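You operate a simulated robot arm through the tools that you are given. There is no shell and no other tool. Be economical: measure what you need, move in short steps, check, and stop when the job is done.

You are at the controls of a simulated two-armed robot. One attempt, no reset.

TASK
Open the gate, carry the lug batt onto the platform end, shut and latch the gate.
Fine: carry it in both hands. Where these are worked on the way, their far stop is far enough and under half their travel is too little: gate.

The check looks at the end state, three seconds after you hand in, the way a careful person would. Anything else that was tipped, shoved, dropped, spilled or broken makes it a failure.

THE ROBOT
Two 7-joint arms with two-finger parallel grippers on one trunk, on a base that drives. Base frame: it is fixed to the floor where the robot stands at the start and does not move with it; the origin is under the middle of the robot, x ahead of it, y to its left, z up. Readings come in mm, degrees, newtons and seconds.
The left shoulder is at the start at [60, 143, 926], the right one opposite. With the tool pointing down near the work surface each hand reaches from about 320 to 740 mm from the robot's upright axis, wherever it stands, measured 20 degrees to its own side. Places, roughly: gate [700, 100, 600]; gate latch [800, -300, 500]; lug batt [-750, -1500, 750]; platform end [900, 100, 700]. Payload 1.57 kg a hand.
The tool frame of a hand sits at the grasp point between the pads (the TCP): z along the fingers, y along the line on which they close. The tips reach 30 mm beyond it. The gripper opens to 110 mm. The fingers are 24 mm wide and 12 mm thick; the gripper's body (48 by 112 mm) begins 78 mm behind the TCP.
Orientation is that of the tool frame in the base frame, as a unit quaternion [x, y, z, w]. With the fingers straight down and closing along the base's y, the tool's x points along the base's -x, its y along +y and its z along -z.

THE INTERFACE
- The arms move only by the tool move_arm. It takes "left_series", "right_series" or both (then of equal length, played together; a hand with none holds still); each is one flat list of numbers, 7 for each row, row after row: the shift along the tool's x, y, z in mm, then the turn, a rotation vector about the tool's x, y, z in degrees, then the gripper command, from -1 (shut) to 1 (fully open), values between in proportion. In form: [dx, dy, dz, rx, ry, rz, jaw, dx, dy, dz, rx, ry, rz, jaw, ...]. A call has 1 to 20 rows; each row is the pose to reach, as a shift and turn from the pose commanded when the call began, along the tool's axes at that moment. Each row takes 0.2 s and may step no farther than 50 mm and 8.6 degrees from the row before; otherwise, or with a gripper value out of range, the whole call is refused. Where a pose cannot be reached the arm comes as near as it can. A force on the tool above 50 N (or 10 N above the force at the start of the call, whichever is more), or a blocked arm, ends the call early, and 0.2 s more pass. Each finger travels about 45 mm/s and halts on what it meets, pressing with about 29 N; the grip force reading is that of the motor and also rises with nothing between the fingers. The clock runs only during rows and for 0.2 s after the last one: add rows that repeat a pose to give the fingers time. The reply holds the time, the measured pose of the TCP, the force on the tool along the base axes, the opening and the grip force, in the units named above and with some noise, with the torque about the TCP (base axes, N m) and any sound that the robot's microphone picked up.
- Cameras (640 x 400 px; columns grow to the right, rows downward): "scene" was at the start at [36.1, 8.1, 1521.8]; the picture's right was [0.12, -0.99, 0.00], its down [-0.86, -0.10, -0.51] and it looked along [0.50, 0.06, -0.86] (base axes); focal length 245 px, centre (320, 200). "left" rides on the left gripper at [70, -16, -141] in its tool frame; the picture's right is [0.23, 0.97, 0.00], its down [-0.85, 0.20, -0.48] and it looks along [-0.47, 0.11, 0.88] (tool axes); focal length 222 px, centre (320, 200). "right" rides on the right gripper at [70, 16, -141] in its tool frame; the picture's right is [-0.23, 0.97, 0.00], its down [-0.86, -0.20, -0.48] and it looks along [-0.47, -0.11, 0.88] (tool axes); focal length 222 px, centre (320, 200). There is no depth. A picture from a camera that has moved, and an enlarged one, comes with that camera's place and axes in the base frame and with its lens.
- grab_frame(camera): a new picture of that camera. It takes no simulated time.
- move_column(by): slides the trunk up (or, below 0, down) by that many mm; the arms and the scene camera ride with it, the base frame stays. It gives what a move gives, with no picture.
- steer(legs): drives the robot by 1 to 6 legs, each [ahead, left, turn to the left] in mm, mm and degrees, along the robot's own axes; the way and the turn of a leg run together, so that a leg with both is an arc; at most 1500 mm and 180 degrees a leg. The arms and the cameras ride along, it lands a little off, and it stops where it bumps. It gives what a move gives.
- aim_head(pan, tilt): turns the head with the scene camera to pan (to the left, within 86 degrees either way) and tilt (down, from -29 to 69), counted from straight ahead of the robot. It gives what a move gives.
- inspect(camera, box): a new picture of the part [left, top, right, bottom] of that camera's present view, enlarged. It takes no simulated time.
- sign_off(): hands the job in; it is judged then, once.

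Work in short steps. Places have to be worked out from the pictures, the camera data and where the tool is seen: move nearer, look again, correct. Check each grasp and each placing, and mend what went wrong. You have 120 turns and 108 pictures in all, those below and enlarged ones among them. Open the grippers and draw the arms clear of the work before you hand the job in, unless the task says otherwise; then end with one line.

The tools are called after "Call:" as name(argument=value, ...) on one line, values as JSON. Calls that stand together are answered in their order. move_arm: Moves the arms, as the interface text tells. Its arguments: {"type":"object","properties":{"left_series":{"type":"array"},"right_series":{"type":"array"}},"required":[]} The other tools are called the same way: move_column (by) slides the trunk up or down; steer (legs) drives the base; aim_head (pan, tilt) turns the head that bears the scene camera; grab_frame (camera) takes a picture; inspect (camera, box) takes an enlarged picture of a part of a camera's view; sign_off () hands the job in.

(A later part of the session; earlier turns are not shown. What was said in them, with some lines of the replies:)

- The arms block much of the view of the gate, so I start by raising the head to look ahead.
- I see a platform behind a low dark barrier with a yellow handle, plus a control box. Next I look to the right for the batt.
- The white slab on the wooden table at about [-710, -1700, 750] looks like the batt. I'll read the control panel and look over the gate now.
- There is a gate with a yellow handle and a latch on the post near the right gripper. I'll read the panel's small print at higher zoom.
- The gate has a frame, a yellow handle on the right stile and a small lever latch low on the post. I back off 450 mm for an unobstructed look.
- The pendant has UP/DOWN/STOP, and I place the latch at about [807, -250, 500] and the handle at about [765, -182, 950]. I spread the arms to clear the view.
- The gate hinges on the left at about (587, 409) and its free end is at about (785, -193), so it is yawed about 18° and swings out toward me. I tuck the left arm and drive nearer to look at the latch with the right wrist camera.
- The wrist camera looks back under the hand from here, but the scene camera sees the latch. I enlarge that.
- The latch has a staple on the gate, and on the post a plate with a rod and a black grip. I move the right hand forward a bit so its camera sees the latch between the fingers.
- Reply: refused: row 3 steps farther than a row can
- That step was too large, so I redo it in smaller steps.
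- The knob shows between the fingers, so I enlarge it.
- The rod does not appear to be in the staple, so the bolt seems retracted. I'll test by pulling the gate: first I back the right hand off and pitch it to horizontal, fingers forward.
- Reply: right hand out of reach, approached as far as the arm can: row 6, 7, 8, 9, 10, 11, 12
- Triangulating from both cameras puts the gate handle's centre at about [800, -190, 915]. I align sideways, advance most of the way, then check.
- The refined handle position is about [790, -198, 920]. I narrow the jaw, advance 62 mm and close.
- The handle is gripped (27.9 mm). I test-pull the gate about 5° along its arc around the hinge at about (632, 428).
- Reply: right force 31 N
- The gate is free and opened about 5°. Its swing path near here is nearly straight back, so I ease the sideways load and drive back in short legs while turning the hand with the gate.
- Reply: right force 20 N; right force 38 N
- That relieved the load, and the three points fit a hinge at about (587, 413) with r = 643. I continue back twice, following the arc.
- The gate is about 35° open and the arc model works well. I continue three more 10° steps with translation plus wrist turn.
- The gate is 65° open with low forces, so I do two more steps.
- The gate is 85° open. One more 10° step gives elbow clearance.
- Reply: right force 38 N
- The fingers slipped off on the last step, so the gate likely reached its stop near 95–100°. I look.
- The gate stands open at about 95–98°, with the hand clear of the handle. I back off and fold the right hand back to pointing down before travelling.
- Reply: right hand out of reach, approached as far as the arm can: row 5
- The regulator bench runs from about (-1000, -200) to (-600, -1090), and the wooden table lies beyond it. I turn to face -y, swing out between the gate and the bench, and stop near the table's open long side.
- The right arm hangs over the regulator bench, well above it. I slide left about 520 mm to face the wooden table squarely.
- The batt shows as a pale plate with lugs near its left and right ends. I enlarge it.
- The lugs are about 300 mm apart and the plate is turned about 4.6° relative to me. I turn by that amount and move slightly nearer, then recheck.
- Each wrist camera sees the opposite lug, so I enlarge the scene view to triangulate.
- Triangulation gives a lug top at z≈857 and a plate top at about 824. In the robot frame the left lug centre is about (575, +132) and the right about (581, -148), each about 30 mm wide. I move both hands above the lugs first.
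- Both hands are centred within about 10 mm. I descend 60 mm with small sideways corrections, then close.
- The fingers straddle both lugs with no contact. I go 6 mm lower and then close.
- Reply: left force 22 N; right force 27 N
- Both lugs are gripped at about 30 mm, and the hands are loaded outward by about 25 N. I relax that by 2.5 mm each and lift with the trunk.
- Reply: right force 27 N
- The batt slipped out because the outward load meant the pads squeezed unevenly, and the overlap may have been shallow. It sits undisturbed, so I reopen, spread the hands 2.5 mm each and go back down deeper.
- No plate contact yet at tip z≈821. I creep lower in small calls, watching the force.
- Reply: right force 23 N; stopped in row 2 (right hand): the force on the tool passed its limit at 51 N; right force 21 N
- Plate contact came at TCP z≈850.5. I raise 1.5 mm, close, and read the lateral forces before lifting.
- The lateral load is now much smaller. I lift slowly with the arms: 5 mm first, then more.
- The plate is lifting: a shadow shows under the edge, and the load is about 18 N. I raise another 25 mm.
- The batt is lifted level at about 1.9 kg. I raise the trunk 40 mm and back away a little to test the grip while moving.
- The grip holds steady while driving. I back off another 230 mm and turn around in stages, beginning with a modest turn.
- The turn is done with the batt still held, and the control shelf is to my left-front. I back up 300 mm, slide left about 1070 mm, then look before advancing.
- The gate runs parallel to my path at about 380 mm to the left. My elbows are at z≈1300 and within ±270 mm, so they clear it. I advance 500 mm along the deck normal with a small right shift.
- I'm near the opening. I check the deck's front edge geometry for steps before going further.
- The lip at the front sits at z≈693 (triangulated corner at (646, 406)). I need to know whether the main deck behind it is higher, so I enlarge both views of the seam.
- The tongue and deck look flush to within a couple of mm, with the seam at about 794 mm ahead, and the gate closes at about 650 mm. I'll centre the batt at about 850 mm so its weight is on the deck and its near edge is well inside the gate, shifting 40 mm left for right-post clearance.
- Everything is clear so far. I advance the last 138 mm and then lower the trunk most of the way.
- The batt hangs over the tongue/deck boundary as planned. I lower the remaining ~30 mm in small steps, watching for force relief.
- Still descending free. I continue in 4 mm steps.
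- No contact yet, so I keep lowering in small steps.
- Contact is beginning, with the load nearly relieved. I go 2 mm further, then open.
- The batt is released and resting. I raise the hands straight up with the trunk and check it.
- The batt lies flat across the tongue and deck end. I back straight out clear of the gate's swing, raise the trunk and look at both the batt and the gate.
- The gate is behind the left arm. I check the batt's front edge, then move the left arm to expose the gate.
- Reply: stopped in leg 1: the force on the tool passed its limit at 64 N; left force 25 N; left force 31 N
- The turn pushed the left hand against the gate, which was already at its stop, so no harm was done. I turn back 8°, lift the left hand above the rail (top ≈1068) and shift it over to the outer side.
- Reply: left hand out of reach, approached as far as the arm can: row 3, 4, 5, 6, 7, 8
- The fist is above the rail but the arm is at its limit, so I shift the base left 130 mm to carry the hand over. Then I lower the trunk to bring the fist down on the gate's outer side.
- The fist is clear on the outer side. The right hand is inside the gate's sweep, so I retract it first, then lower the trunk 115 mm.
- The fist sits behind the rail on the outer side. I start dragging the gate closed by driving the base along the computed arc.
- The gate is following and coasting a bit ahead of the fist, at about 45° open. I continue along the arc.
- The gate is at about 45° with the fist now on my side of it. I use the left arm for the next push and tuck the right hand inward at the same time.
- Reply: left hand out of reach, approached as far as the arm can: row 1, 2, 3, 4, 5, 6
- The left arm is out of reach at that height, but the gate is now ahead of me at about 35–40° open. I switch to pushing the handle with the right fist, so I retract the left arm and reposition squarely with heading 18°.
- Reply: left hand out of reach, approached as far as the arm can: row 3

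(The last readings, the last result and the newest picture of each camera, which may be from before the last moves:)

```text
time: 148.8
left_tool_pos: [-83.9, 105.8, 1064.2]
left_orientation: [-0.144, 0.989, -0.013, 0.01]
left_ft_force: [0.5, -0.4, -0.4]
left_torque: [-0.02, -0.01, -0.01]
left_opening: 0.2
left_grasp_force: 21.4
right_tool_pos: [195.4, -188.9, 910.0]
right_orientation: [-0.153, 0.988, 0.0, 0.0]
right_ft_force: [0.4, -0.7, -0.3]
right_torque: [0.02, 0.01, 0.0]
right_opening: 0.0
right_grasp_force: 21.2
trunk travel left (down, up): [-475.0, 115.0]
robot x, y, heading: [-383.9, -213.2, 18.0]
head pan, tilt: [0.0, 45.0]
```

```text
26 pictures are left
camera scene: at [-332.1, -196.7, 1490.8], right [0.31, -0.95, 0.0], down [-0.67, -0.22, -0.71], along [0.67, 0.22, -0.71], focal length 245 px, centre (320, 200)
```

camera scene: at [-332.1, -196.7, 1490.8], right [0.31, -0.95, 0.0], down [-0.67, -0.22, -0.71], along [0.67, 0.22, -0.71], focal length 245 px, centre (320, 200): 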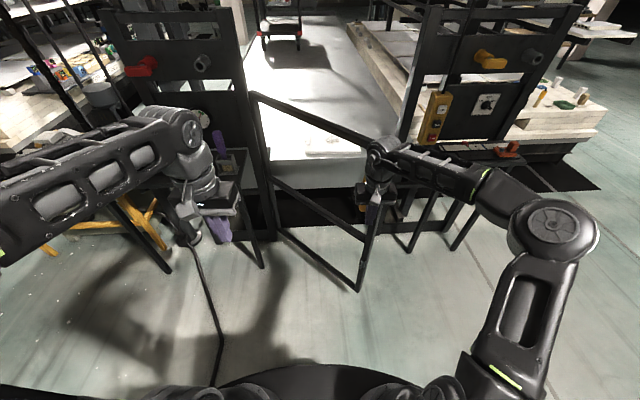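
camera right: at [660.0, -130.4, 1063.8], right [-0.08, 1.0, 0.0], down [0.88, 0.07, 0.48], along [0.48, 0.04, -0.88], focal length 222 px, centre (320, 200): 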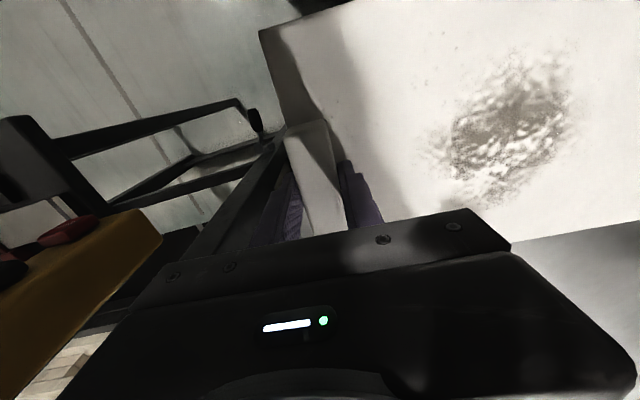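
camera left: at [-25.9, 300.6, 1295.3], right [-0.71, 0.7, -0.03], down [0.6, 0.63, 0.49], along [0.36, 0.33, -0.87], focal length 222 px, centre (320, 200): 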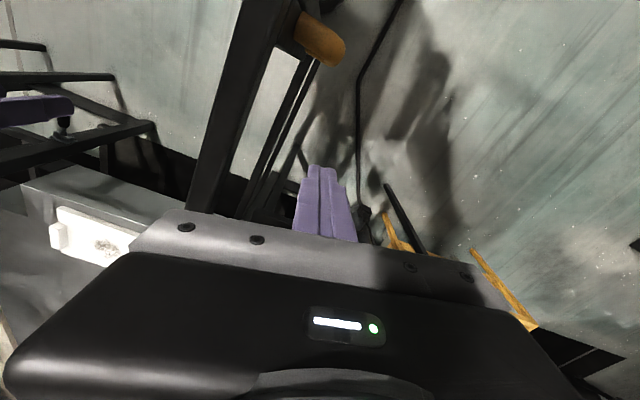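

I check with the right wrist camera where the fist is relative to the handle and stile.

Call:
grab_frame(camera="right")

Call:
inspect(camera="scene", box=[320, 120, 440, 240])

```text
25 pictures are left
camera right: at [123.0, -195.0, 1052.2], right [-0.08, 1.0, 0.0], down [0.88, 0.07, 0.48], along [0.48, 0.04, -0.88], focal length 222 px, centre (320, 200)
```

right: 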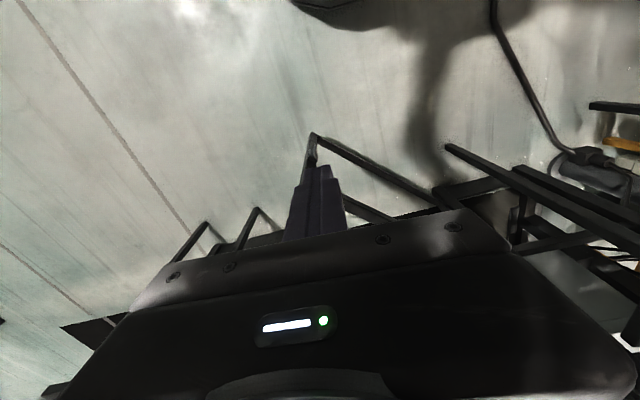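

```text
3.33 times, centred on (380, 180) of scene
camera zoom: at [-332.1, -196.7, 1490.8], right [0.31, -0.95, 0.0], down [-0.67, -0.22, -0.71], along [0.67, 0.22, -0.71], focal length 818 px, centre (120, 267)
```

zoom: 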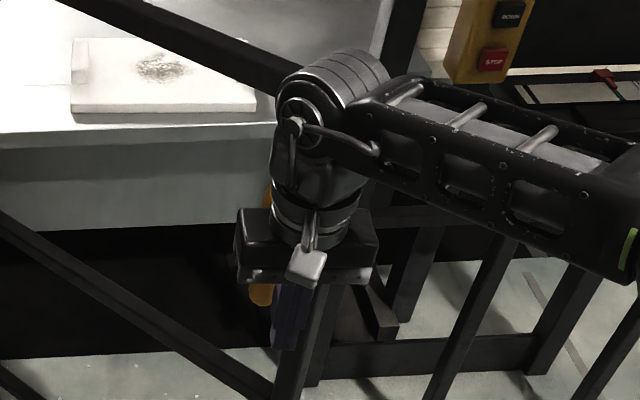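

The fist lines up with the free stile at about (317, -204) and the handle. I push by driving along the arc in two legs.

Call:
steer(legs=[[192, -73, 0], [133, -75, 0]])

Call:
grab_frame(camera="scene")

```text
time: 151.4
left_tool_pos: [276.2, 63.9, 1065.2]
left_orientation: [-0.143, 0.99, -0.014, 0.01]
left_ft_force: [1.0, -1.0, -0.8]
left_torque: [0.01, 0.06, 0.0]
left_opening: 0.0
left_grasp_force: 21.1
right_tool_pos: [554.6, -232.6, 910.8]
right_orientation: [-0.153, 0.988, 0.001, 0.0]
right_ft_force: [-0.7, 0.3, -0.8]
right_torque: [0.01, 0.04, 0.0]
right_opening: 0.2
right_grasp_force: 21.6
trunk travel left (down, up): [-475.0, 115.0]
robot x, y, heading: [-19.0, -255.1, 18.1]
head pan, tilt: [0.0, 45.0]
```

```text
23 pictures are left
camera scene: at [28.5, -239.3, 1490.8], right [0.31, -0.95, 0.0], down [-0.67, -0.22, -0.71], along [0.67, 0.22, -0.71], focal length 245 px, centre (320, 200)
```

scene: 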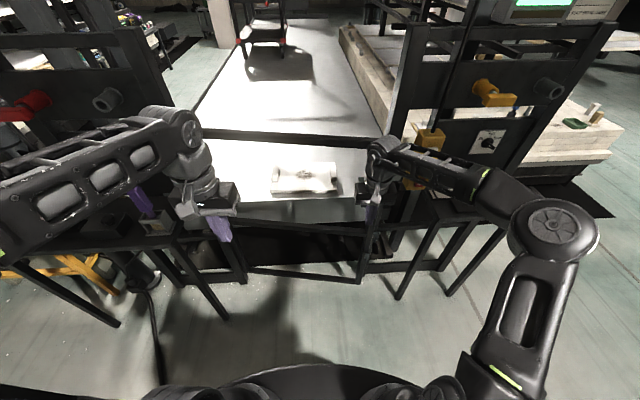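

The gate is nearly closed. I continue pushing until it meets its stop; the force limit will stop me.

Call:
steer(legs=[[144, -41, 0]])

Call:
steer(legs=[[62, 0, 0]])

Call:
grab_frame(camera="scene")

```text
time: 152.8
left_tool_pos: [428.9, 68.6, 1065.1]
left_orientation: [-0.143, 0.99, -0.013, 0.01]
left_ft_force: [0.1, 0.8, -1.0]
left_torque: [-0.02, 0.04, 0.02]
left_opening: 0.0
left_grasp_force: 22.0
right_tool_pos: [706.5, -227.7, 910.4]
right_orientation: [-0.152, 0.988, 0.001, 0.0]
right_ft_force: [-0.6, 0.1, -0.3]
right_torque: [0.02, 0.02, 0.0]
right_opening: 0.0
right_grasp_force: 21.6
trunk travel left (down, up): [-475.0, 115.0]
robot x, y, heading: [130.8, -250.2, 17.6]
head pan, tilt: [0.0, 45.0]
```

```text
time: 153.7
left_tool_pos: [468.3, 82.0, 1064.7]
left_orientation: [-0.143, 0.99, -0.012, 0.01]
left_ft_force: [-0.1, -0.2, 0.7]
left_torque: [0.0, -0.03, 0.0]
left_opening: 0.0
left_grasp_force: 21.4
right_tool_pos: [738.8, -217.2, 912.0]
right_orientation: [-0.152, 0.988, -0.004, -0.009]
right_ft_force: [-2.1, -0.8, 0.7]
right_torque: [0.09, -0.14, -0.01]
right_opening: 0.1
right_grasp_force: 22.0
trunk travel left (down, up): [-475.0, 115.0]
robot x, y, heading: [165.5, -235.8, 17.6]
head pan, tilt: [0.0, 45.0]
stopped in leg 1: the force on the tool passed its limit at 114 N (the readings are from after the stop); the commanded pose is now the measured one
```

```text
22 pictures are left
camera scene: at [217.3, -220.9, 1490.8], right [0.31, -0.95, 0.0], down [-0.67, -0.22, -0.71], along [0.67, 0.22, -0.71], focal length 245 px, centre (320, 200)
```

scene: 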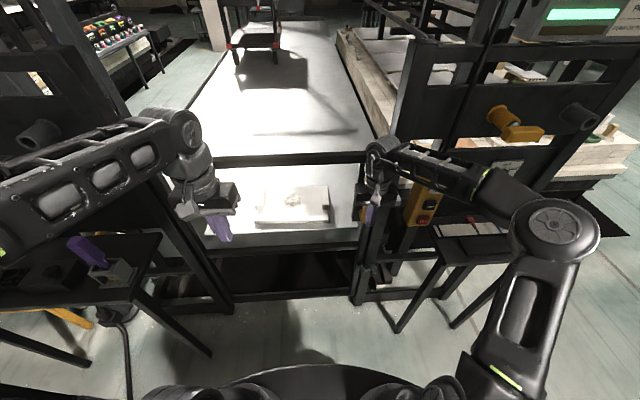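

A firm stop at 738. I check whether the gate is fully shut and what the latch looks like.

Call:
inspect(camera="scene", box=[330, 130, 450, 300])

Call:
inspect(camera="scene", box=[335, 250, 415, 300])

```text
2.35 times, centred on (390, 215) of scene
camera zoom: at [217.3, -220.9, 1490.8], right [0.31, -0.95, 0.0], down [-0.67, -0.22, -0.71], along [0.67, 0.22, -0.71], focal length 577 px, centre (155, 165)
```

zoom: 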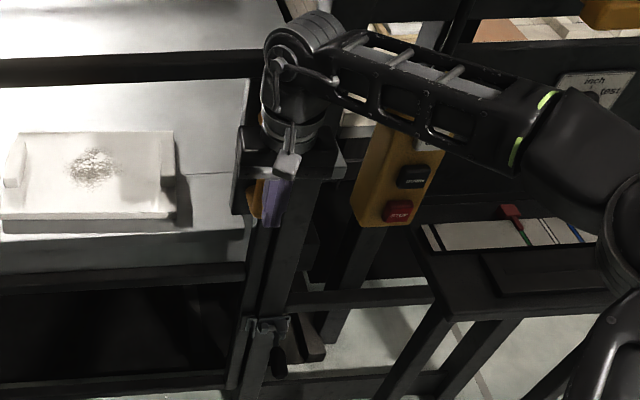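

```text
8.00 times, centred on (375, 275) of scene
camera zoom: at [217.3, -220.9, 1490.8], right [0.31, -0.95, 0.0], down [-0.67, -0.22, -0.71], along [0.67, 0.22, -0.71], focal length 1963 px, centre (-120, -400)
```

zoom: 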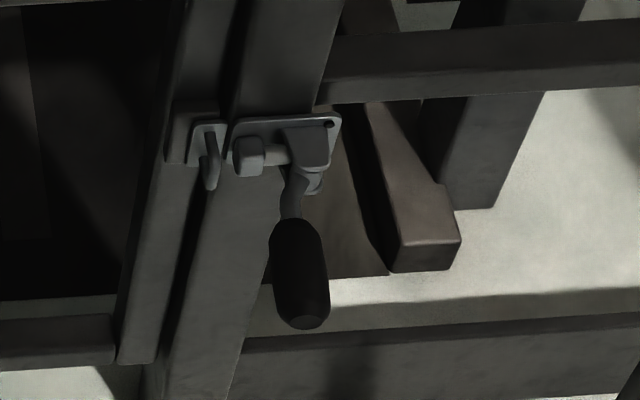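

The gate is against its stop and the latch is still retracted. Triangulation puts the black grip sticking straight out toward me, from about (825, -274, 463) to about (742, -289, 463). I back off, pitch the right hand horizontal, then lower the trunk to grip height.

Call:
steer(legs=[[-170, 0, 0]])

Call:
move_arm(right_series=[0, -10, 0, 0, -8, 0, 0, 5, -20, 0, 0, -16, 0, 0, 10, -30, 0, 0, -24, 0, 0, 15, -40, 0, 0, -32, 0, 0, 20, -50, 0, 0, -40, 0, 0, 20, -60, 0, 0, -48, 0, 0, 20, -70, 0, 0, -56, 0, 0, 20, -75, 0, 0, -64, 0, 0, 20, -75, 0, 0, -72, 0, 0, 20, -75, 0, 0, -80, 0, 0, 20, -75, 0, 0, -88, 0, 0, 20, -75, 0, 0, -90, 0, 0])

Call:
move_column(by=-440)

Call:
grab_frame(camera="right")

Call:
grab_frame(camera="scene")

```text
time: 155.2
left_tool_pos: [302.4, 29.7, 1064.3]
left_orientation: [-0.143, 0.99, -0.012, 0.01]
left_ft_force: [-0.1, 0.5, 0.8]
left_torque: [0.03, -0.02, 0.01]
left_opening: 0.2
left_grasp_force: 20.6
right_tool_pos: [574.1, -271.0, 912.6]
right_orientation: [-0.153, 0.988, -0.003, -0.008]
right_ft_force: [-0.8, -0.3, 0.6]
right_torque: [-0.01, -0.02, -0.01]
right_opening: 0.0
right_grasp_force: 21.8
trunk travel left (down, up): [-475.0, 115.0]
robot x, y, heading: [3.9, -289.3, 17.8]
head pan, tilt: [0.0, 45.0]
```

```text
time: 157.8
left_tool_pos: [302.9, 28.8, 1064.4]
left_orientation: [-0.144, 0.989, -0.012, 0.01]
left_ft_force: [0.2, 0.0, -0.1]
left_torque: [-0.02, 0.02, 0.02]
left_opening: 0.0
left_grasp_force: 21.5
right_tool_pos: [579.8, -346.7, 910.6]
right_orientation: [-0.111, 0.704, 0.106, 0.693]
right_ft_force: [0.9, 0.6, 0.0]
right_torque: [0.01, -0.05, -0.01]
right_opening: 55.3
right_grasp_force: 0.1
right hand out of reach, approached as far as the arm can: row 9, 10, 11
trunk travel left (down, up): [-475.0, 115.0]
robot x, y, heading: [1.4, -287.5, 17.7]
head pan, tilt: [0.0, 45.0]
```

```text
refused: -440 is not a number from -400 to 400
```

```text
19 pictures are left
camera right: at [438.0, -374.7, 844.7], right [-0.29, 0.93, 0.22], down [-0.38, -0.33, 0.86], along [0.88, 0.17, 0.45], focal length 222 px, centre (320, 200)
```

right: 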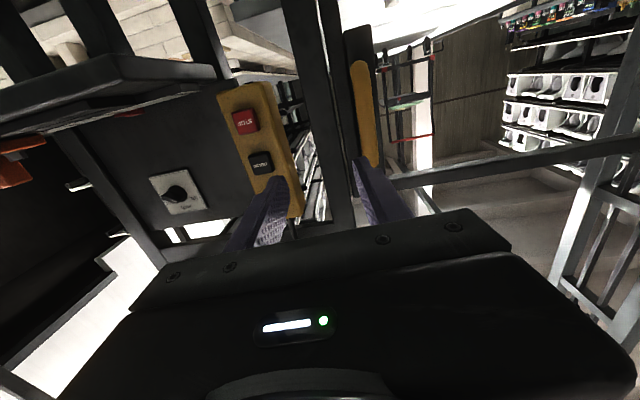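

```text
18 pictures are left
camera scene: at [52.6, -274.2, 1490.9], right [0.31, -0.95, 0.0], down [-0.67, -0.22, -0.71], along [0.67, 0.22, -0.71], focal length 245 px, centre (320, 200)
```

scene: 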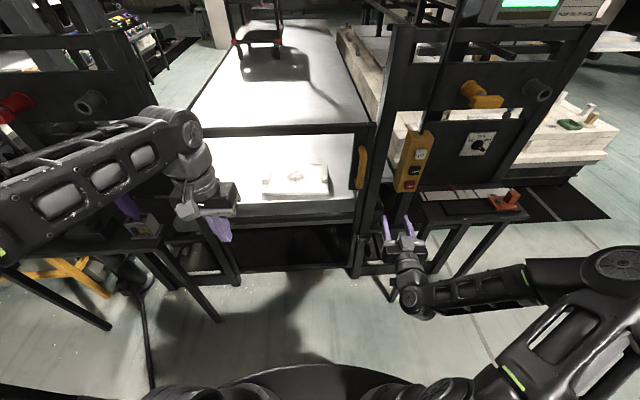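

The gate has stayed shut with the batt behind it. I lower the trunk in two parts.

Call:
move_column(by=-380)

Call:
move_column(by=-68)

Call:
grab_frame(camera="right")

Call:
grab_frame(camera="scene")

```text
time: 161.5
left_tool_pos: [303.0, 29.6, 685.1]
left_orientation: [-0.144, 0.99, -0.013, 0.009]
left_ft_force: [-0.2, 0.9, 1.2]
left_torque: [-0.01, -0.02, 0.01]
left_opening: 0.1
left_grasp_force: 21.7
right_tool_pos: [578.2, -345.8, 531.8]
right_orientation: [-0.112, 0.705, 0.107, 0.693]
right_ft_force: [0.0, 0.5, 0.2]
right_torque: [-0.02, 0.01, 0.0]
right_opening: 54.9
right_grasp_force: 0.1
trunk travel left (down, up): [-95.0, 495.0]
robot x, y, heading: [1.7, -289.5, 18.1]
head pan, tilt: [0.0, 45.0]
```

```text
time: 162.6
left_tool_pos: [303.1, 28.8, 616.7]
left_orientation: [-0.144, 0.989, -0.014, 0.009]
left_ft_force: [-0.3, -0.8, 0.2]
left_torque: [-0.01, 0.0, 0.0]
left_opening: 0.0
left_grasp_force: 21.3
right_tool_pos: [580.9, -345.7, 463.0]
right_orientation: [-0.111, 0.705, 0.106, 0.693]
right_ft_force: [-0.6, 1.1, -1.1]
right_torque: [0.0, -0.01, 0.0]
right_opening: 55.3
right_grasp_force: 0.0
trunk travel left (down, up): [-27.0, 563.0]
robot x, y, heading: [3.4, -291.2, 17.8]
head pan, tilt: [0.0, 45.0]
```

```text
17 pictures are left
camera right: at [438.0, -374.3, 396.8], right [-0.29, 0.93, 0.22], down [-0.38, -0.33, 0.86], along [0.88, 0.17, 0.45], focal length 222 px, centre (320, 200)
```

right: 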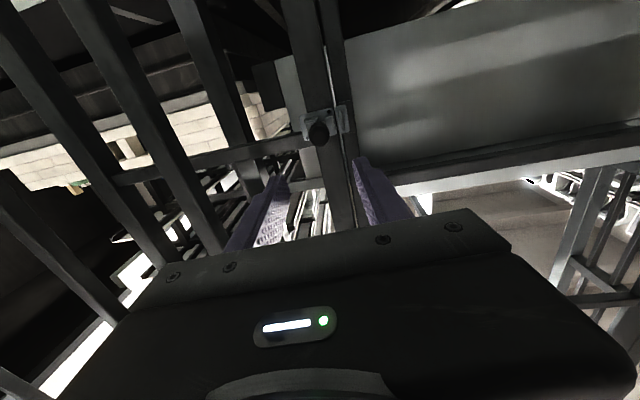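

```text
16 pictures are left
camera scene: at [52.7, -273.8, 1042.9], right [0.31, -0.95, 0.0], down [-0.67, -0.22, -0.71], along [0.67, 0.22, -0.71], focal length 245 px, centre (320, 200)
```

scene: 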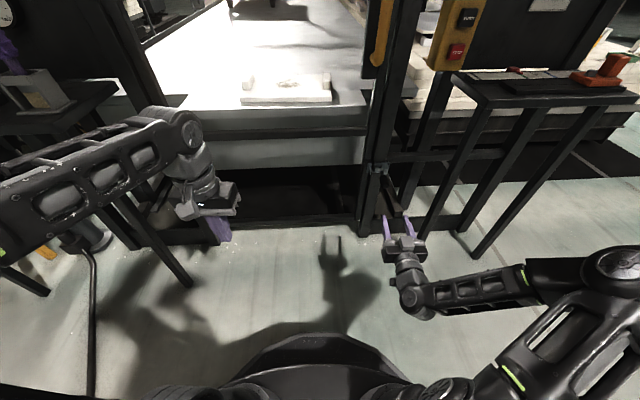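

The knob is end-on at about (742, -292, 455). I enlarge both views to understand the mechanism before touching it.

Call:
inspect(camera="right", box=[280, 80, 370, 160])

Call:
inspect(camera="scene", box=[355, 150, 425, 225])

```text
5.00 times, centred on (325, 120) of right
camera zoom: at [438.0, -374.3, 396.8], right [-0.29, 0.93, 0.22], down [-0.38, -0.33, 0.86], along [0.88, 0.17, 0.45], focal length 1111 px, centre (295, 600)
```

zoom: 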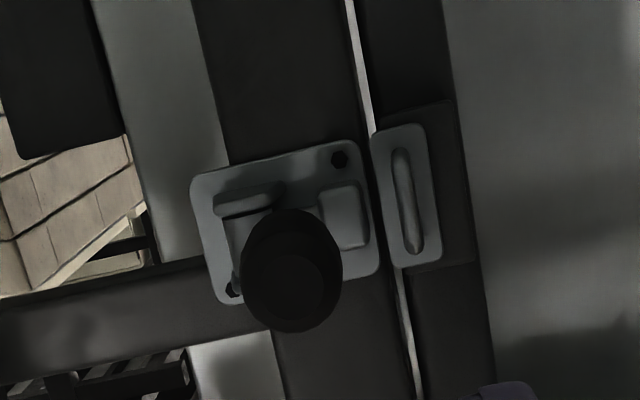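

```text
5.33 times, centred on (390, 188) of scene
camera zoom: at [52.7, -273.8, 1042.9], right [0.31, -0.95, 0.0], down [-0.67, -0.22, -0.71], along [0.67, 0.22, -0.71], focal length 1309 px, centre (-53, 267)
```

zoom: 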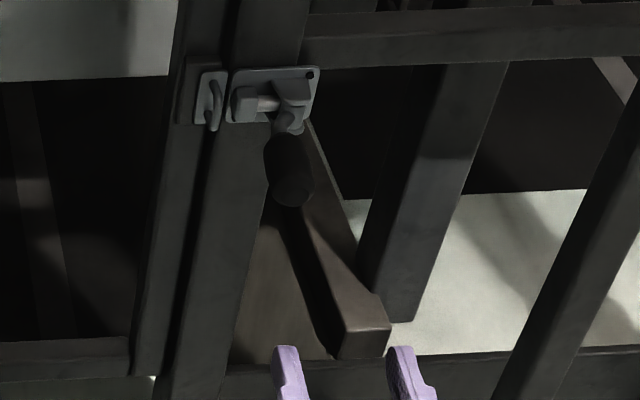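

It is a lever toggle: a plunger beside the staple and a lever swinging horizontally about a vertical pin, currently pointing out. I'll place the closed fist on the lever's right side and sweep it left. First I close in.

Call:
steer(legs=[[90, -30, 0]])

Call:
move_arm(right_series=[4, -3, 0, 0, 0, 0, -1, 4, -6, 0, 0, 0, 0, -1, 4, -8, 15, 0, 0, 0, -1, 4, -10, 30, 0, 0, 0, -1])

Call:
inspect(camera="right", box=[220, 60, 440, 240])

```text
time: 163.7
left_tool_pos: [396.8, 28.5, 616.1]
left_orientation: [-0.144, 0.989, -0.013, 0.01]
left_ft_force: [0.3, 0.4, 0.3]
left_torque: [-0.03, -0.03, -0.01]
left_opening: 0.0
left_grasp_force: 21.4
right_tool_pos: [673.2, -345.6, 462.8]
right_orientation: [-0.111, 0.705, 0.106, 0.692]
right_ft_force: [0.2, 0.0, 0.3]
right_torque: [0.04, 0.0, 0.02]
right_opening: 55.1
right_grasp_force: 0.1
trunk travel left (down, up): [-27.0, 563.0]
robot x, y, heading: [96.6, -295.4, 17.7]
head pan, tilt: [0.0, 45.0]
```

```text
time: 164.7
left_tool_pos: [395.3, 27.4, 616.5]
left_orientation: [-0.144, 0.989, -0.012, 0.01]
left_ft_force: [-0.4, -0.3, 0.0]
left_torque: [0.01, 0.01, -0.01]
left_opening: 0.1
left_grasp_force: 21.3
right_tool_pos: [704.9, -345.6, 458.3]
right_orientation: [-0.111, 0.705, 0.106, 0.692]
right_ft_force: [0.0, 0.7, 0.0]
right_torque: [0.02, 0.01, 0.01]
right_opening: 0.1
right_grasp_force: 19.0
trunk travel left (down, up): [-27.0, 563.0]
robot x, y, heading: [102.6, -292.2, 17.8]
head pan, tilt: [0.0, 45.0]
```

```text
2.22 times, centred on (330, 150) of right
camera zoom: at [563.9, -375.0, 392.0], right [-0.29, 0.93, 0.22], down [-0.38, -0.33, 0.86], along [0.88, 0.17, 0.45], focal length 494 px, centre (298, 311)
```

zoom: 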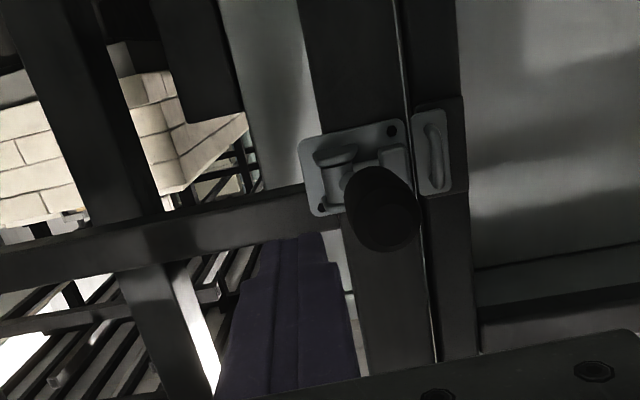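

I refine the pivot to about (823, -280, 450). I advance the fist along the lever's right side and sweep left for the first part.

Call:
move_arm(right_series=[6, -9, 20, 0, 0, 0, -1, 6, -9, 40, 0, 0, 0, -1, 6, -9, 56, 0, 0, 0, -1, 6, -1, 56, 0, 0, 0, -1, 6, 7, 55, 0, 0, 0, -1, 6, 15, 53, 0, 0, 0, -1, 6, 23, 51, 0, 0, 0, -1, 6, 31, 50, 0, 0, 0, -1])

Call:
inspect(camera="scene", box=[355, 130, 425, 215])

```text
time: 166.5
left_tool_pos: [398.4, 25.8, 616.6]
left_orientation: [-0.143, 0.99, -0.012, 0.01]
left_ft_force: [0.6, -0.3, 0.2]
left_torque: [0.01, 0.03, 0.0]
left_opening: 0.0
left_grasp_force: 21.8
right_tool_pos: [749.8, -320.5, 452.4]
right_orientation: [-0.1, 0.705, 0.092, 0.696]
right_ft_force: [1.7, -2.9, -1.6]
right_torque: [0.02, 0.01, -0.11]
right_opening: 0.1
right_grasp_force: 20.8
trunk travel left (down, up): [-27.0, 563.0]
robot x, y, heading: [100.7, -294.2, 17.5]
head pan, tilt: [0.0, 45.0]
stopped in row 8 (right hand): the force on the tool passed its limit at 54 N (the readings are from after the stop); the commanded pose is now the measured one
```

```text
4.71 times, centred on (390, 172) of scene
camera zoom: at [147.0, -275.4, 1042.8], right [0.3, -0.95, 0.0], down [-0.67, -0.22, -0.71], along [0.67, 0.22, -0.71], focal length 1155 px, centre (-9, 329)
```

zoom: 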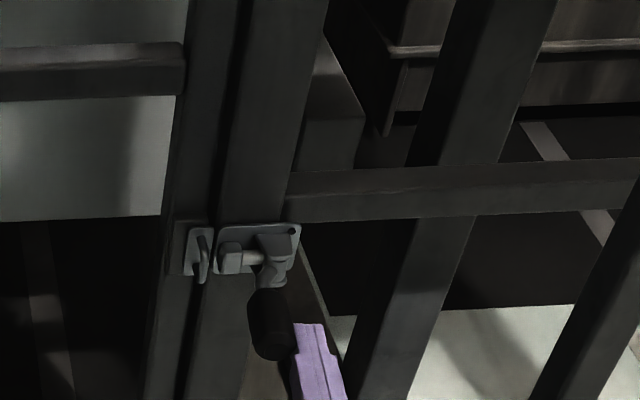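

The lever did not move under about 54 N to the left. I take a much tighter look at the mechanism.

Call:
inspect(camera="scene", box=[392, 172, 424, 208])

```text
11.11 times, centred on (408, 190) of scene
camera zoom: at [147.0, -275.4, 1042.8], right [0.3, -0.95, 0.0], down [-0.67, -0.22, -0.71], along [0.67, 0.22, -0.71], focal length 2727 px, centre (-658, 311)
```

zoom: 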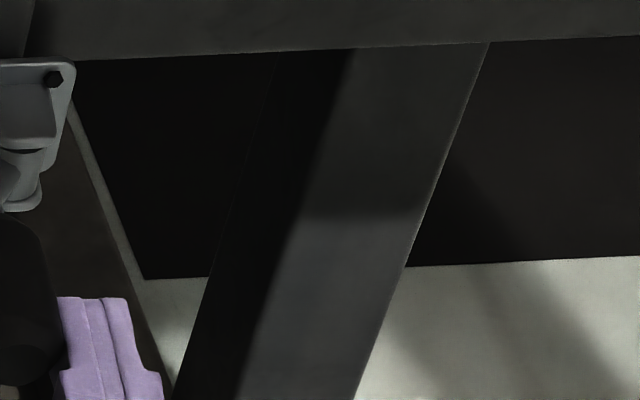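

I mis-cropped, so I retry on the latch itself.

Call:
inspect(camera="scene", box=[358, 172, 392, 208])

```text
11.11 times, centred on (375, 190) of scene
camera zoom: at [147.0, -275.4, 1042.8], right [0.3, -0.95, 0.0], down [-0.67, -0.22, -0.71], along [0.67, 0.22, -0.71], focal length 2727 px, centre (-291, 311)
```

zoom: 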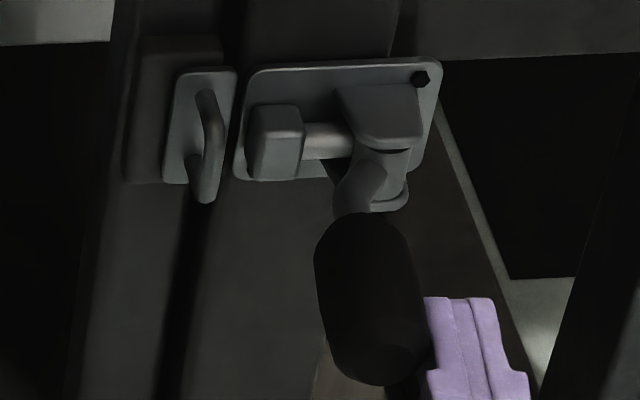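

The pivot is a vertical pin with the lever pointing out. I grip the knob between the fingers so I can feel which way it swings.

Call:
move_arm(right_series=[0, -3, -30, 0, 0, 0, -1, 0, 0, -60, 0, 0, 0, 0, 0, 12, -62, 0, 0, 0, 0.1, 0, 24, -62, 0, 0, 0, 0.1, 0, 24, -30, 0, 0, 0, 0.1, 0, 24, -5, 0, 0, 0, 0.1, 0, 24, 3, 0, 0, 0, 0.1, 0, 24, 3, 0, 0, 0, -0.4, 0, 24, 3, 0, 0, 0, -1, 0, 24, 3, 0, 0, 0, -1])

```text
time: 168.7
left_tool_pos: [398.4, 26.6, 615.5]
left_orientation: [-0.143, 0.99, -0.012, 0.009]
left_ft_force: [-0.7, -0.4, 0.1]
left_torque: [0.04, 0.03, 0.02]
left_opening: 0.1
left_grasp_force: 20.7
right_tool_pos: [746.8, -295.7, 452.4]
right_orientation: [-0.101, 0.705, 0.093, 0.696]
right_ft_force: [-0.7, 1.9, -0.3]
right_torque: [-0.01, 0.07, 0.06]
right_opening: 30.7
right_grasp_force: 22.7
trunk travel left (down, up): [-27.0, 563.0]
robot x, y, heading: [98.1, -290.4, 17.6]
head pan, tilt: [0.0, 45.0]
```

The knob is gripped at 30.7 mm. I test a 10° swing to the right first.

Call:
move_arm(right_series=[0, -6.5, 0, -5, 0, 0, -1, 0, -13, 1, -10, 0, 0, -1, 0, -13, 1, -10, 0, 0, -1])

```text
time: 169.5
left_tool_pos: [397.7, 26.5, 615.9]
left_orientation: [-0.142, 0.99, -0.012, 0.011]
left_ft_force: [-0.5, -0.2, -0.4]
left_torque: [0.01, 0.04, 0.0]
left_opening: 0.0
left_grasp_force: 21.7
right_tool_pos: [750.5, -305.7, 452.4]
right_orientation: [-0.162, 0.694, 0.155, 0.684]
right_ft_force: [-28.0, -10.6, 2.6]
right_torque: [0.15, -0.26, -0.24]
right_opening: 30.2
right_grasp_force: 39.1
trunk travel left (down, up): [-27.0, 563.0]
robot x, y, heading: [97.9, -290.1, 17.7]
head pan, tilt: [0.0, 45.0]
```

It swings freely to the right, with only axial load. I continue right 20° more, easing the axial load, and look at the plunger.

Call:
move_arm(right_series=[0, -2, -4, -2, 0, 0, -1, 0, -8, -4, -7, 0, 0, -1, 0, -14, -3, -12, 0, 0, -1, 0, -20, -1, -17, 0, 0, -1, 0, -26, 2, -22, 0, 0, -1])

Call:
inspect(camera="scene", box=[350, 165, 410, 215])

```text
time: 170.7
left_tool_pos: [396.8, 24.9, 616.7]
left_orientation: [-0.141, 0.99, -0.012, 0.011]
left_ft_force: [0.4, -0.3, -0.1]
left_torque: [0.03, 0.01, -0.03]
left_opening: 0.0
left_grasp_force: 21.4
right_tool_pos: [763.1, -332.5, 452.4]
right_orientation: [-0.287, 0.653, 0.283, 0.641]
right_ft_force: [-27.0, -28.0, 2.4]
right_torque: [0.26, -0.4, -0.78]
right_opening: 30.3
right_grasp_force: 39.2
trunk travel left (down, up): [-27.0, 563.0]
robot x, y, heading: [96.7, -292.3, 17.3]
head pan, tilt: [0.0, 45.0]
```

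```text
8.00 times, centred on (380, 190) of scene
camera zoom: at [145.0, -276.7, 1043.0], right [0.3, -0.95, 0.0], down [-0.67, -0.21, -0.71], along [0.67, 0.21, -0.71], focal length 1963 px, centre (-160, 280)
```

zoom: 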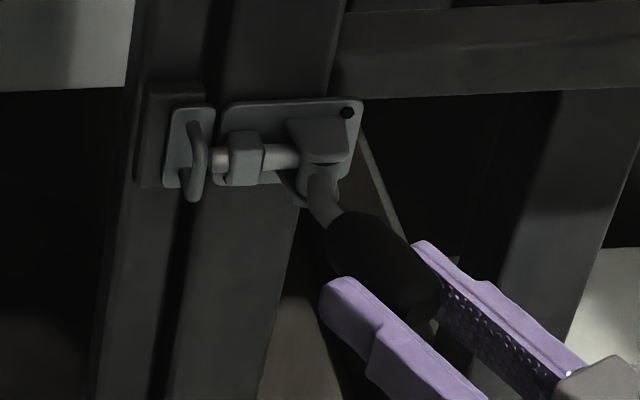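

Swinging right extends the plunger toward the staple, so this is the latching direction. I continue 20° more.

Call:
move_arm(right_series=[0, -1, -5, -1, 0, 0, -1, 0, -8, -5, -6, 0, 0, -1, 0, -14, -4, -11, 0, 0, -1, 0, -21, -3, -16, 0, 0, -1, 0, -28, -1, -21, 0, 0, -1])

Call:
inspect(camera="scene", box=[350, 165, 410, 215])

```text
time: 171.8
left_tool_pos: [396.7, 26.0, 615.7]
left_orientation: [-0.142, 0.99, -0.012, 0.01]
left_ft_force: [-0.9, -0.4, -0.4]
left_torque: [0.01, 0.01, -0.04]
left_opening: 0.0
left_grasp_force: 21.9
right_tool_pos: [774.1, -342.3, 452.6]
right_orientation: [-0.383, 0.6, 0.385, 0.587]
right_ft_force: [-5.2, -1.6, 4.3]
right_torque: [-0.27, -0.06, -0.44]
right_opening: 35.4
right_grasp_force: 42.5
trunk travel left (down, up): [-27.0, 563.0]
robot x, y, heading: [97.5, -291.3, 17.7]
head pan, tilt: [0.0, 45.0]
stopped in row 5 (right hand): the force on the tool passed its limit at 64 N (the readings are from after the stop); the commanded pose is now the measured one
```

```text
8.00 times, centred on (380, 190) of scene
camera zoom: at [145.5, -275.1, 1043.1], right [0.3, -0.95, 0.0], down [-0.67, -0.22, -0.71], along [0.67, 0.22, -0.71], focal length 1963 px, centre (-160, 280)
```

zoom: 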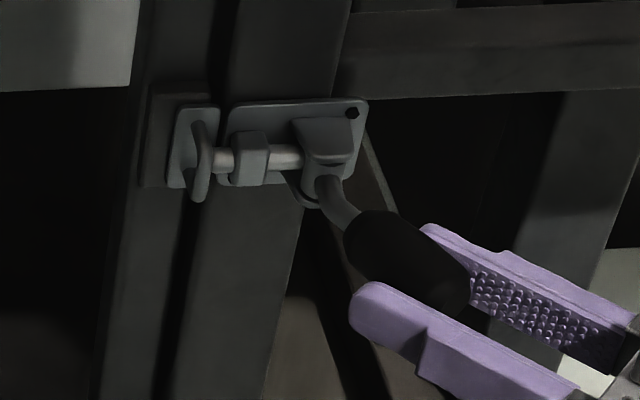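

The plunger tip is at the staple. The hand's yaw got about 14° ahead of the lever and wedged, so I ease the yaw and keep moving along the lever's tangent.

Call:
move_arm(right_series=[0, 0, 0, 5, 0, 0, -1, 0, -7, -2, 6, 0, 0, -1, 0, -14, -3.5, 4, 0, 0, -1, 0, -21, -4.5, 1, 0, 0, -1, 0, -28, -5, -3, 0, 0, -1])

Call:
inspect(camera="scene", box=[350, 165, 410, 215])

```text
time: 172.6
left_tool_pos: [396.1, 27.7, 616.1]
left_orientation: [-0.142, 0.99, -0.013, 0.012]
left_ft_force: [-0.5, -0.3, 0.2]
left_torque: [0.0, 0.01, 0.0]
left_opening: 0.0
left_grasp_force: 21.5
right_tool_pos: [779.2, -342.3, 452.1]
right_orientation: [-0.362, 0.612, 0.366, 0.6]
right_ft_force: [-16.6, 1.5, 11.4]
right_torque: [-2.26, 0.32, -2.85]
right_opening: 30.8
right_grasp_force: 39.4
trunk travel left (down, up): [-27.0, 563.0]
robot x, y, heading: [98.6, -291.6, 17.8]
head pan, tilt: [0.0, 45.0]
stopped in row 3 (right hand): the force on the tool passed its limit at 73 N (the readings are from after the stop); the commanded pose is now the measured one
```

```text
8.00 times, centred on (380, 190) of scene
camera zoom: at [143.6, -274.5, 1043.1], right [0.3, -0.95, 0.0], down [-0.67, -0.22, -0.71], along [0.67, 0.21, -0.71], focal length 1963 px, centre (-160, 280)
```

zoom: 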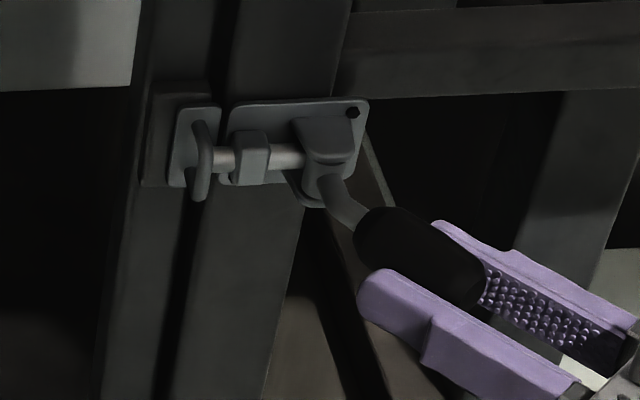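

Readings suggest the hand or wrist is touching something, likely the shelf leg, in this yawed pose. I open wide, turn the hand back to face forward, and withdraw, so I can push the lever the rest of the way from its left side.

Call:
move_arm(right_series=[0, 0, 0, 0, 0, 0, 1, 0, 0, 0, 0, 0, 0, 1, 0, 0, 0, 0, 0, 0, 1, 0, 0, 0, 0, 0, 0, 1, 0, 0, 0, 0, 0, 0, 1, 0, 0, 0, 8, 0, 0, 1, 0, 0, 0, 16, 0, 0, 1, 0, 0, 0, 24, 0, 0, 1, 0, 0, 0, 32, 0, 0, 1, 0, 0, 0, 40, 0, 0, 1, 0, 20, -22, 41, 0, 0, 1, 0, 42, -48, 41, 0, 0, 1, 0, 58, -67, 41, 0, 0, 1])

Call:
inspect(camera="scene", box=[340, 155, 420, 225])

```text
time: 175.4
left_tool_pos: [396.3, 27.1, 616.1]
left_orientation: [-0.142, 0.99, -0.014, 0.01]
left_ft_force: [-0.3, -1.0, -0.3]
left_torque: [-0.02, -0.01, 0.02]
left_opening: 0.1
left_grasp_force: 21.2
right_tool_pos: [697.0, -377.0, 452.2]
right_orientation: [-0.129, 0.703, 0.129, 0.687]
right_ft_force: [0.0, -0.6, 0.5]
right_torque: [0.02, 0.02, 0.04]
right_opening: 109.9
right_grasp_force: 0.1
trunk travel left (down, up): [-27.0, 563.0]
robot x, y, heading: [94.5, -292.2, 17.7]
head pan, tilt: [0.0, 45.0]
```

```text
5.71 times, centred on (380, 190) of scene
camera zoom: at [145.5, -274.9, 1042.8], right [0.3, -0.95, 0.0], down [-0.67, -0.22, -0.71], along [0.67, 0.22, -0.71], focal length 1402 px, centre (-23, 257)
```

zoom: 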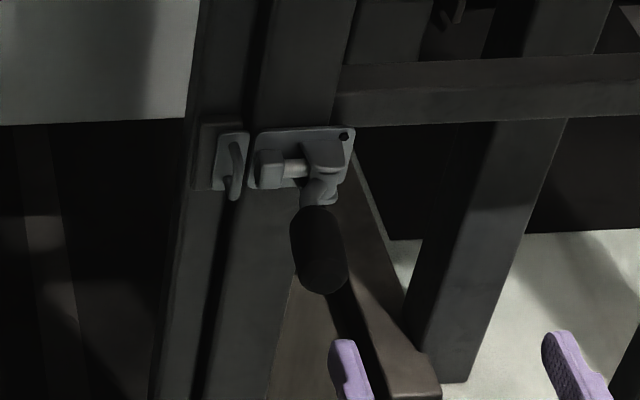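

The lever followed the finger back out but moves freely. I put the closed fist on its left side, hand facing forward, and sweep it right along the arc.

Call:
move_arm(right_series=[0, 31, 0, 0, 0, 0, -1, 0, 62, 5, 0, 0, 0, -1, 0, 90, 10, 0, 0, 0, -1, 0, 90, 10, 0, 0, 0, -1, 0, 90, 10, 0, 0, 0, -1, 0, 90, 10, 0, 0, 0, -1, 0, 90, 10, 0, 0, 0, -1, 0, 89, 40, 0, 0, 0, -1, 0, 89, 77, 0, 0, 0, -1, 0, 78, 76, 0, 0, 0, -1, 0, 67, 73, 0, 0, 0, -1, 0, 56, 71, 0, 0, 0, -1, 0, 45, 69, 0, 0, 0, -1, 0, 37, 71, 0, 0, 0, -1, 0, 29, 74, 0, 0, 0, -1, 0, 21, 76, 0, 0, 0, -1, 0, 13, 78.5, 0, 0, 0, -1, 0, 7, 83, 0, 0, 0, -1, 0, 1, 89, 0, 0, 0, -1, 0, -4, 95, 0, 0, 0, -1])

Call:
inspect(camera="scene", box=[340, 155, 420, 225])

```text
time: 179.6
left_tool_pos: [397.4, 26.2, 615.2]
left_orientation: [-0.143, 0.99, -0.013, 0.01]
left_ft_force: [0.2, -0.2, 0.2]
left_torque: [-0.03, 0.02, -0.01]
left_opening: 0.0
left_grasp_force: 21.9
right_tool_pos: [787.2, -346.3, 450.3]
right_orientation: [-0.128, 0.703, 0.129, 0.687]
right_ft_force: [-0.2, 0.2, 0.8]
right_torque: [0.0, -0.01, 0.01]
right_opening: 0.0
right_grasp_force: 20.8
trunk travel left (down, up): [-27.0, 563.0]
robot x, y, heading: [98.0, -289.8, 17.6]
head pan, tilt: [0.0, 45.0]
```

```text
5.71 times, centred on (380, 190) of scene
camera zoom: at [145.4, -274.9, 1042.8], right [0.3, -0.95, 0.0], down [-0.67, -0.22, -0.71], along [0.67, 0.22, -0.71], focal length 1402 px, centre (-23, 257)
```

zoom: 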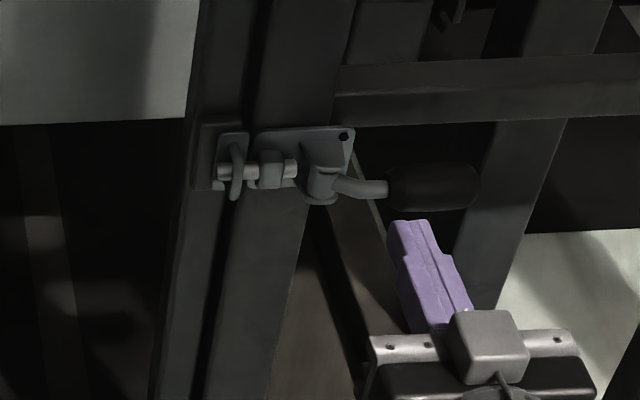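

The plunger now passes through the staple and the lever points right. I press a bit further inward to make sure it is at its end stop.

Call:
move_arm(right_series=[0, -8, 4, 0, 0, 0, -1, 0, -12, 10, 0, 0, 0, -1, 0, -14, 16, 0, 0, 0, -1, 0, -14, 22, 0, 0, 0, -1, 0, -14, 28, 0, 0, 0, -1, 0, -14, 34, 0, 0, 0, -1, 0, -14, 40, 0, 0, 0, -1])

Call:
inspect(camera="scene", box=[340, 155, 420, 225])

```text
time: 180.4
left_tool_pos: [396.3, 25.1, 616.8]
left_orientation: [-0.142, 0.99, -0.013, 0.01]
left_ft_force: [-0.4, -0.6, -0.7]
left_torque: [0.0, 0.02, 0.0]
left_opening: 0.1
left_grasp_force: 21.4
right_tool_pos: [800.1, -354.1, 449.7]
right_orientation: [-0.131, 0.702, 0.13, 0.688]
right_ft_force: [-20.3, -4.8, 8.7]
right_torque: [0.1, -0.51, -0.13]
right_opening: 0.0
right_grasp_force: 21.1
trunk travel left (down, up): [-27.0, 563.0]
robot x, y, heading: [98.8, -293.4, 17.9]
head pan, tilt: [0.0, 45.0]
stopped in row 3 (right hand): the force on the tool passed its limit at 62 N (the readings are from after the stop); the commanded pose is now the measured one
```

```text
5.71 times, centred on (380, 190) of scene
camera zoom: at [142.8, -275.4, 1043.1], right [0.3, -0.95, 0.0], down [-0.67, -0.21, -0.71], along [0.68, 0.21, -0.71], focal length 1402 px, centre (-23, 257)
```

zoom: 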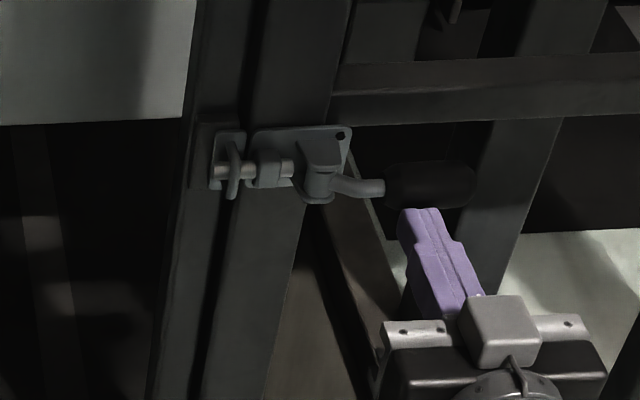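

The lever is hard against its stop with the bolt through the staple, so the gate is latched. I withdraw straight back, open both grippers and take a final look.

Call:
move_arm(right_series=[0, 0, -30, 0, 0, 0, -1, 0, 0, -60, 0, 0, 0, -1, 0, 0, -90, 0, 0, 0, -1])

Call:
steer(legs=[[-350, 0, 0]])

Call:
move_arm(left_series=[0, 0, 0, 0, 0, 0, 1, 0, 0, 0, 0, 0, 0, 1, 0, 0, 0, 0, 0, 0, 1, 0, 0, 0, 0, 0, 0, 1, 0, 0, 0, 0, 0, 0, 1, 0, 0, 0, 0, 0, 0, 1], right_series=[0, 0, 0, 0, 0, 0, 1, 0, 0, 0, 0, 0, 0, 1, 0, 0, 0, 0, 0, 0, 1, 0, 0, 0, 0, 0, 0, 1, 0, 0, 0, 0, 0, 0, 1, 0, 0, 0, 0, 0, 0, 1])

Call:
move_column(by=300)

Call:
inspect(camera="scene", box=[200, 20, 480, 220])

```text
time: 181.2
left_tool_pos: [395.8, 27.5, 616.6]
left_orientation: [-0.142, 0.99, -0.012, 0.009]
left_ft_force: [0.4, 0.3, -0.1]
left_torque: [-0.02, 0.02, 0.01]
left_opening: 0.0
left_grasp_force: 21.5
right_tool_pos: [718.0, -386.5, 449.0]
right_orientation: [-0.13, 0.704, 0.13, 0.686]
right_ft_force: [-0.7, 0.5, -0.8]
right_torque: [-0.01, 0.0, 0.02]
right_opening: 0.0
right_grasp_force: 21.2
trunk travel left (down, up): [-27.0, 563.0]
robot x, y, heading: [96.5, -289.0, 17.7]
head pan, tilt: [0.0, 45.0]
```

```text
time: 183.4
left_tool_pos: [60.1, -77.6, 615.7]
left_orientation: [-0.144, 0.989, -0.013, 0.01]
left_ft_force: [-0.4, 0.2, 0.2]
left_torque: [0.01, 0.01, 0.0]
left_opening: 0.1
left_grasp_force: 21.1
right_tool_pos: [384.9, -489.2, 449.3]
right_orientation: [-0.133, 0.703, 0.133, 0.686]
right_ft_force: [-0.4, 0.0, 1.0]
right_torque: [0.01, 0.0, 0.0]
right_opening: 0.2
right_grasp_force: 21.5
trunk travel left (down, up): [-27.0, 563.0]
robot x, y, heading: [-234.7, -396.0, 18.1]
head pan, tilt: [0.0, 45.0]
```

```text
time: 184.8
left_tool_pos: [61.2, -78.4, 616.1]
left_orientation: [-0.146, 0.989, -0.012, 0.011]
left_ft_force: [0.1, -0.2, 0.6]
left_torque: [0.01, 0.0, 0.01]
left_opening: 109.9
left_grasp_force: 0.0
right_tool_pos: [385.1, -487.6, 449.8]
right_orientation: [-0.134, 0.703, 0.133, 0.686]
right_ft_force: [0.5, -0.1, -1.1]
right_torque: [0.01, 0.02, 0.0]
right_opening: 109.8
right_grasp_force: 0.1
trunk travel left (down, up): [-27.0, 563.0]
robot x, y, heading: [-240.0, -398.2, 18.0]
head pan, tilt: [0.0, 45.0]
```

```text
time: 187.8
left_tool_pos: [60.6, -78.9, 916.2]
left_orientation: [-0.145, 0.989, -0.013, 0.01]
left_ft_force: [0.5, -0.6, 1.4]
left_torque: [0.0, 0.0, 0.0]
left_opening: 109.8
left_grasp_force: 0.1
right_tool_pos: [384.5, -488.6, 749.2]
right_orientation: [-0.133, 0.703, 0.132, 0.686]
right_ft_force: [-0.4, -0.2, 0.0]
right_torque: [0.0, -0.01, -0.01]
right_opening: 110.0
right_grasp_force: 0.1
trunk travel left (down, up): [-327.0, 263.0]
robot x, y, heading: [-236.8, -395.3, 18.2]
head pan, tilt: [0.0, 45.0]
```

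```text
2.00 times, centred on (340, 120) of scene
camera zoom: at [-188.8, -382.1, 1342.8], right [0.31, -0.95, 0.0], down [-0.67, -0.22, -0.71], along [0.67, 0.22, -0.71], focal length 491 px, centre (280, 360)
```

zoom: 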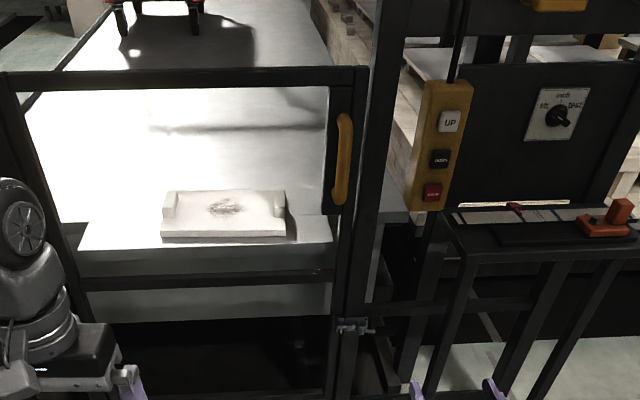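

The gate is shut with the bolt through the staple, the batt lies flat on the platform end, and both hands are open and clear. I hand in.

Call:
sign_off()

```text
The job is handed in.
```

I opened the gate to about 95°, carried the lug batt in both hands onto the platform end, then shut the gate and latched it, with both grippers open and clear when I handed in. The batt lies flat across the front lip and the deck behind it rather than wholly on one.
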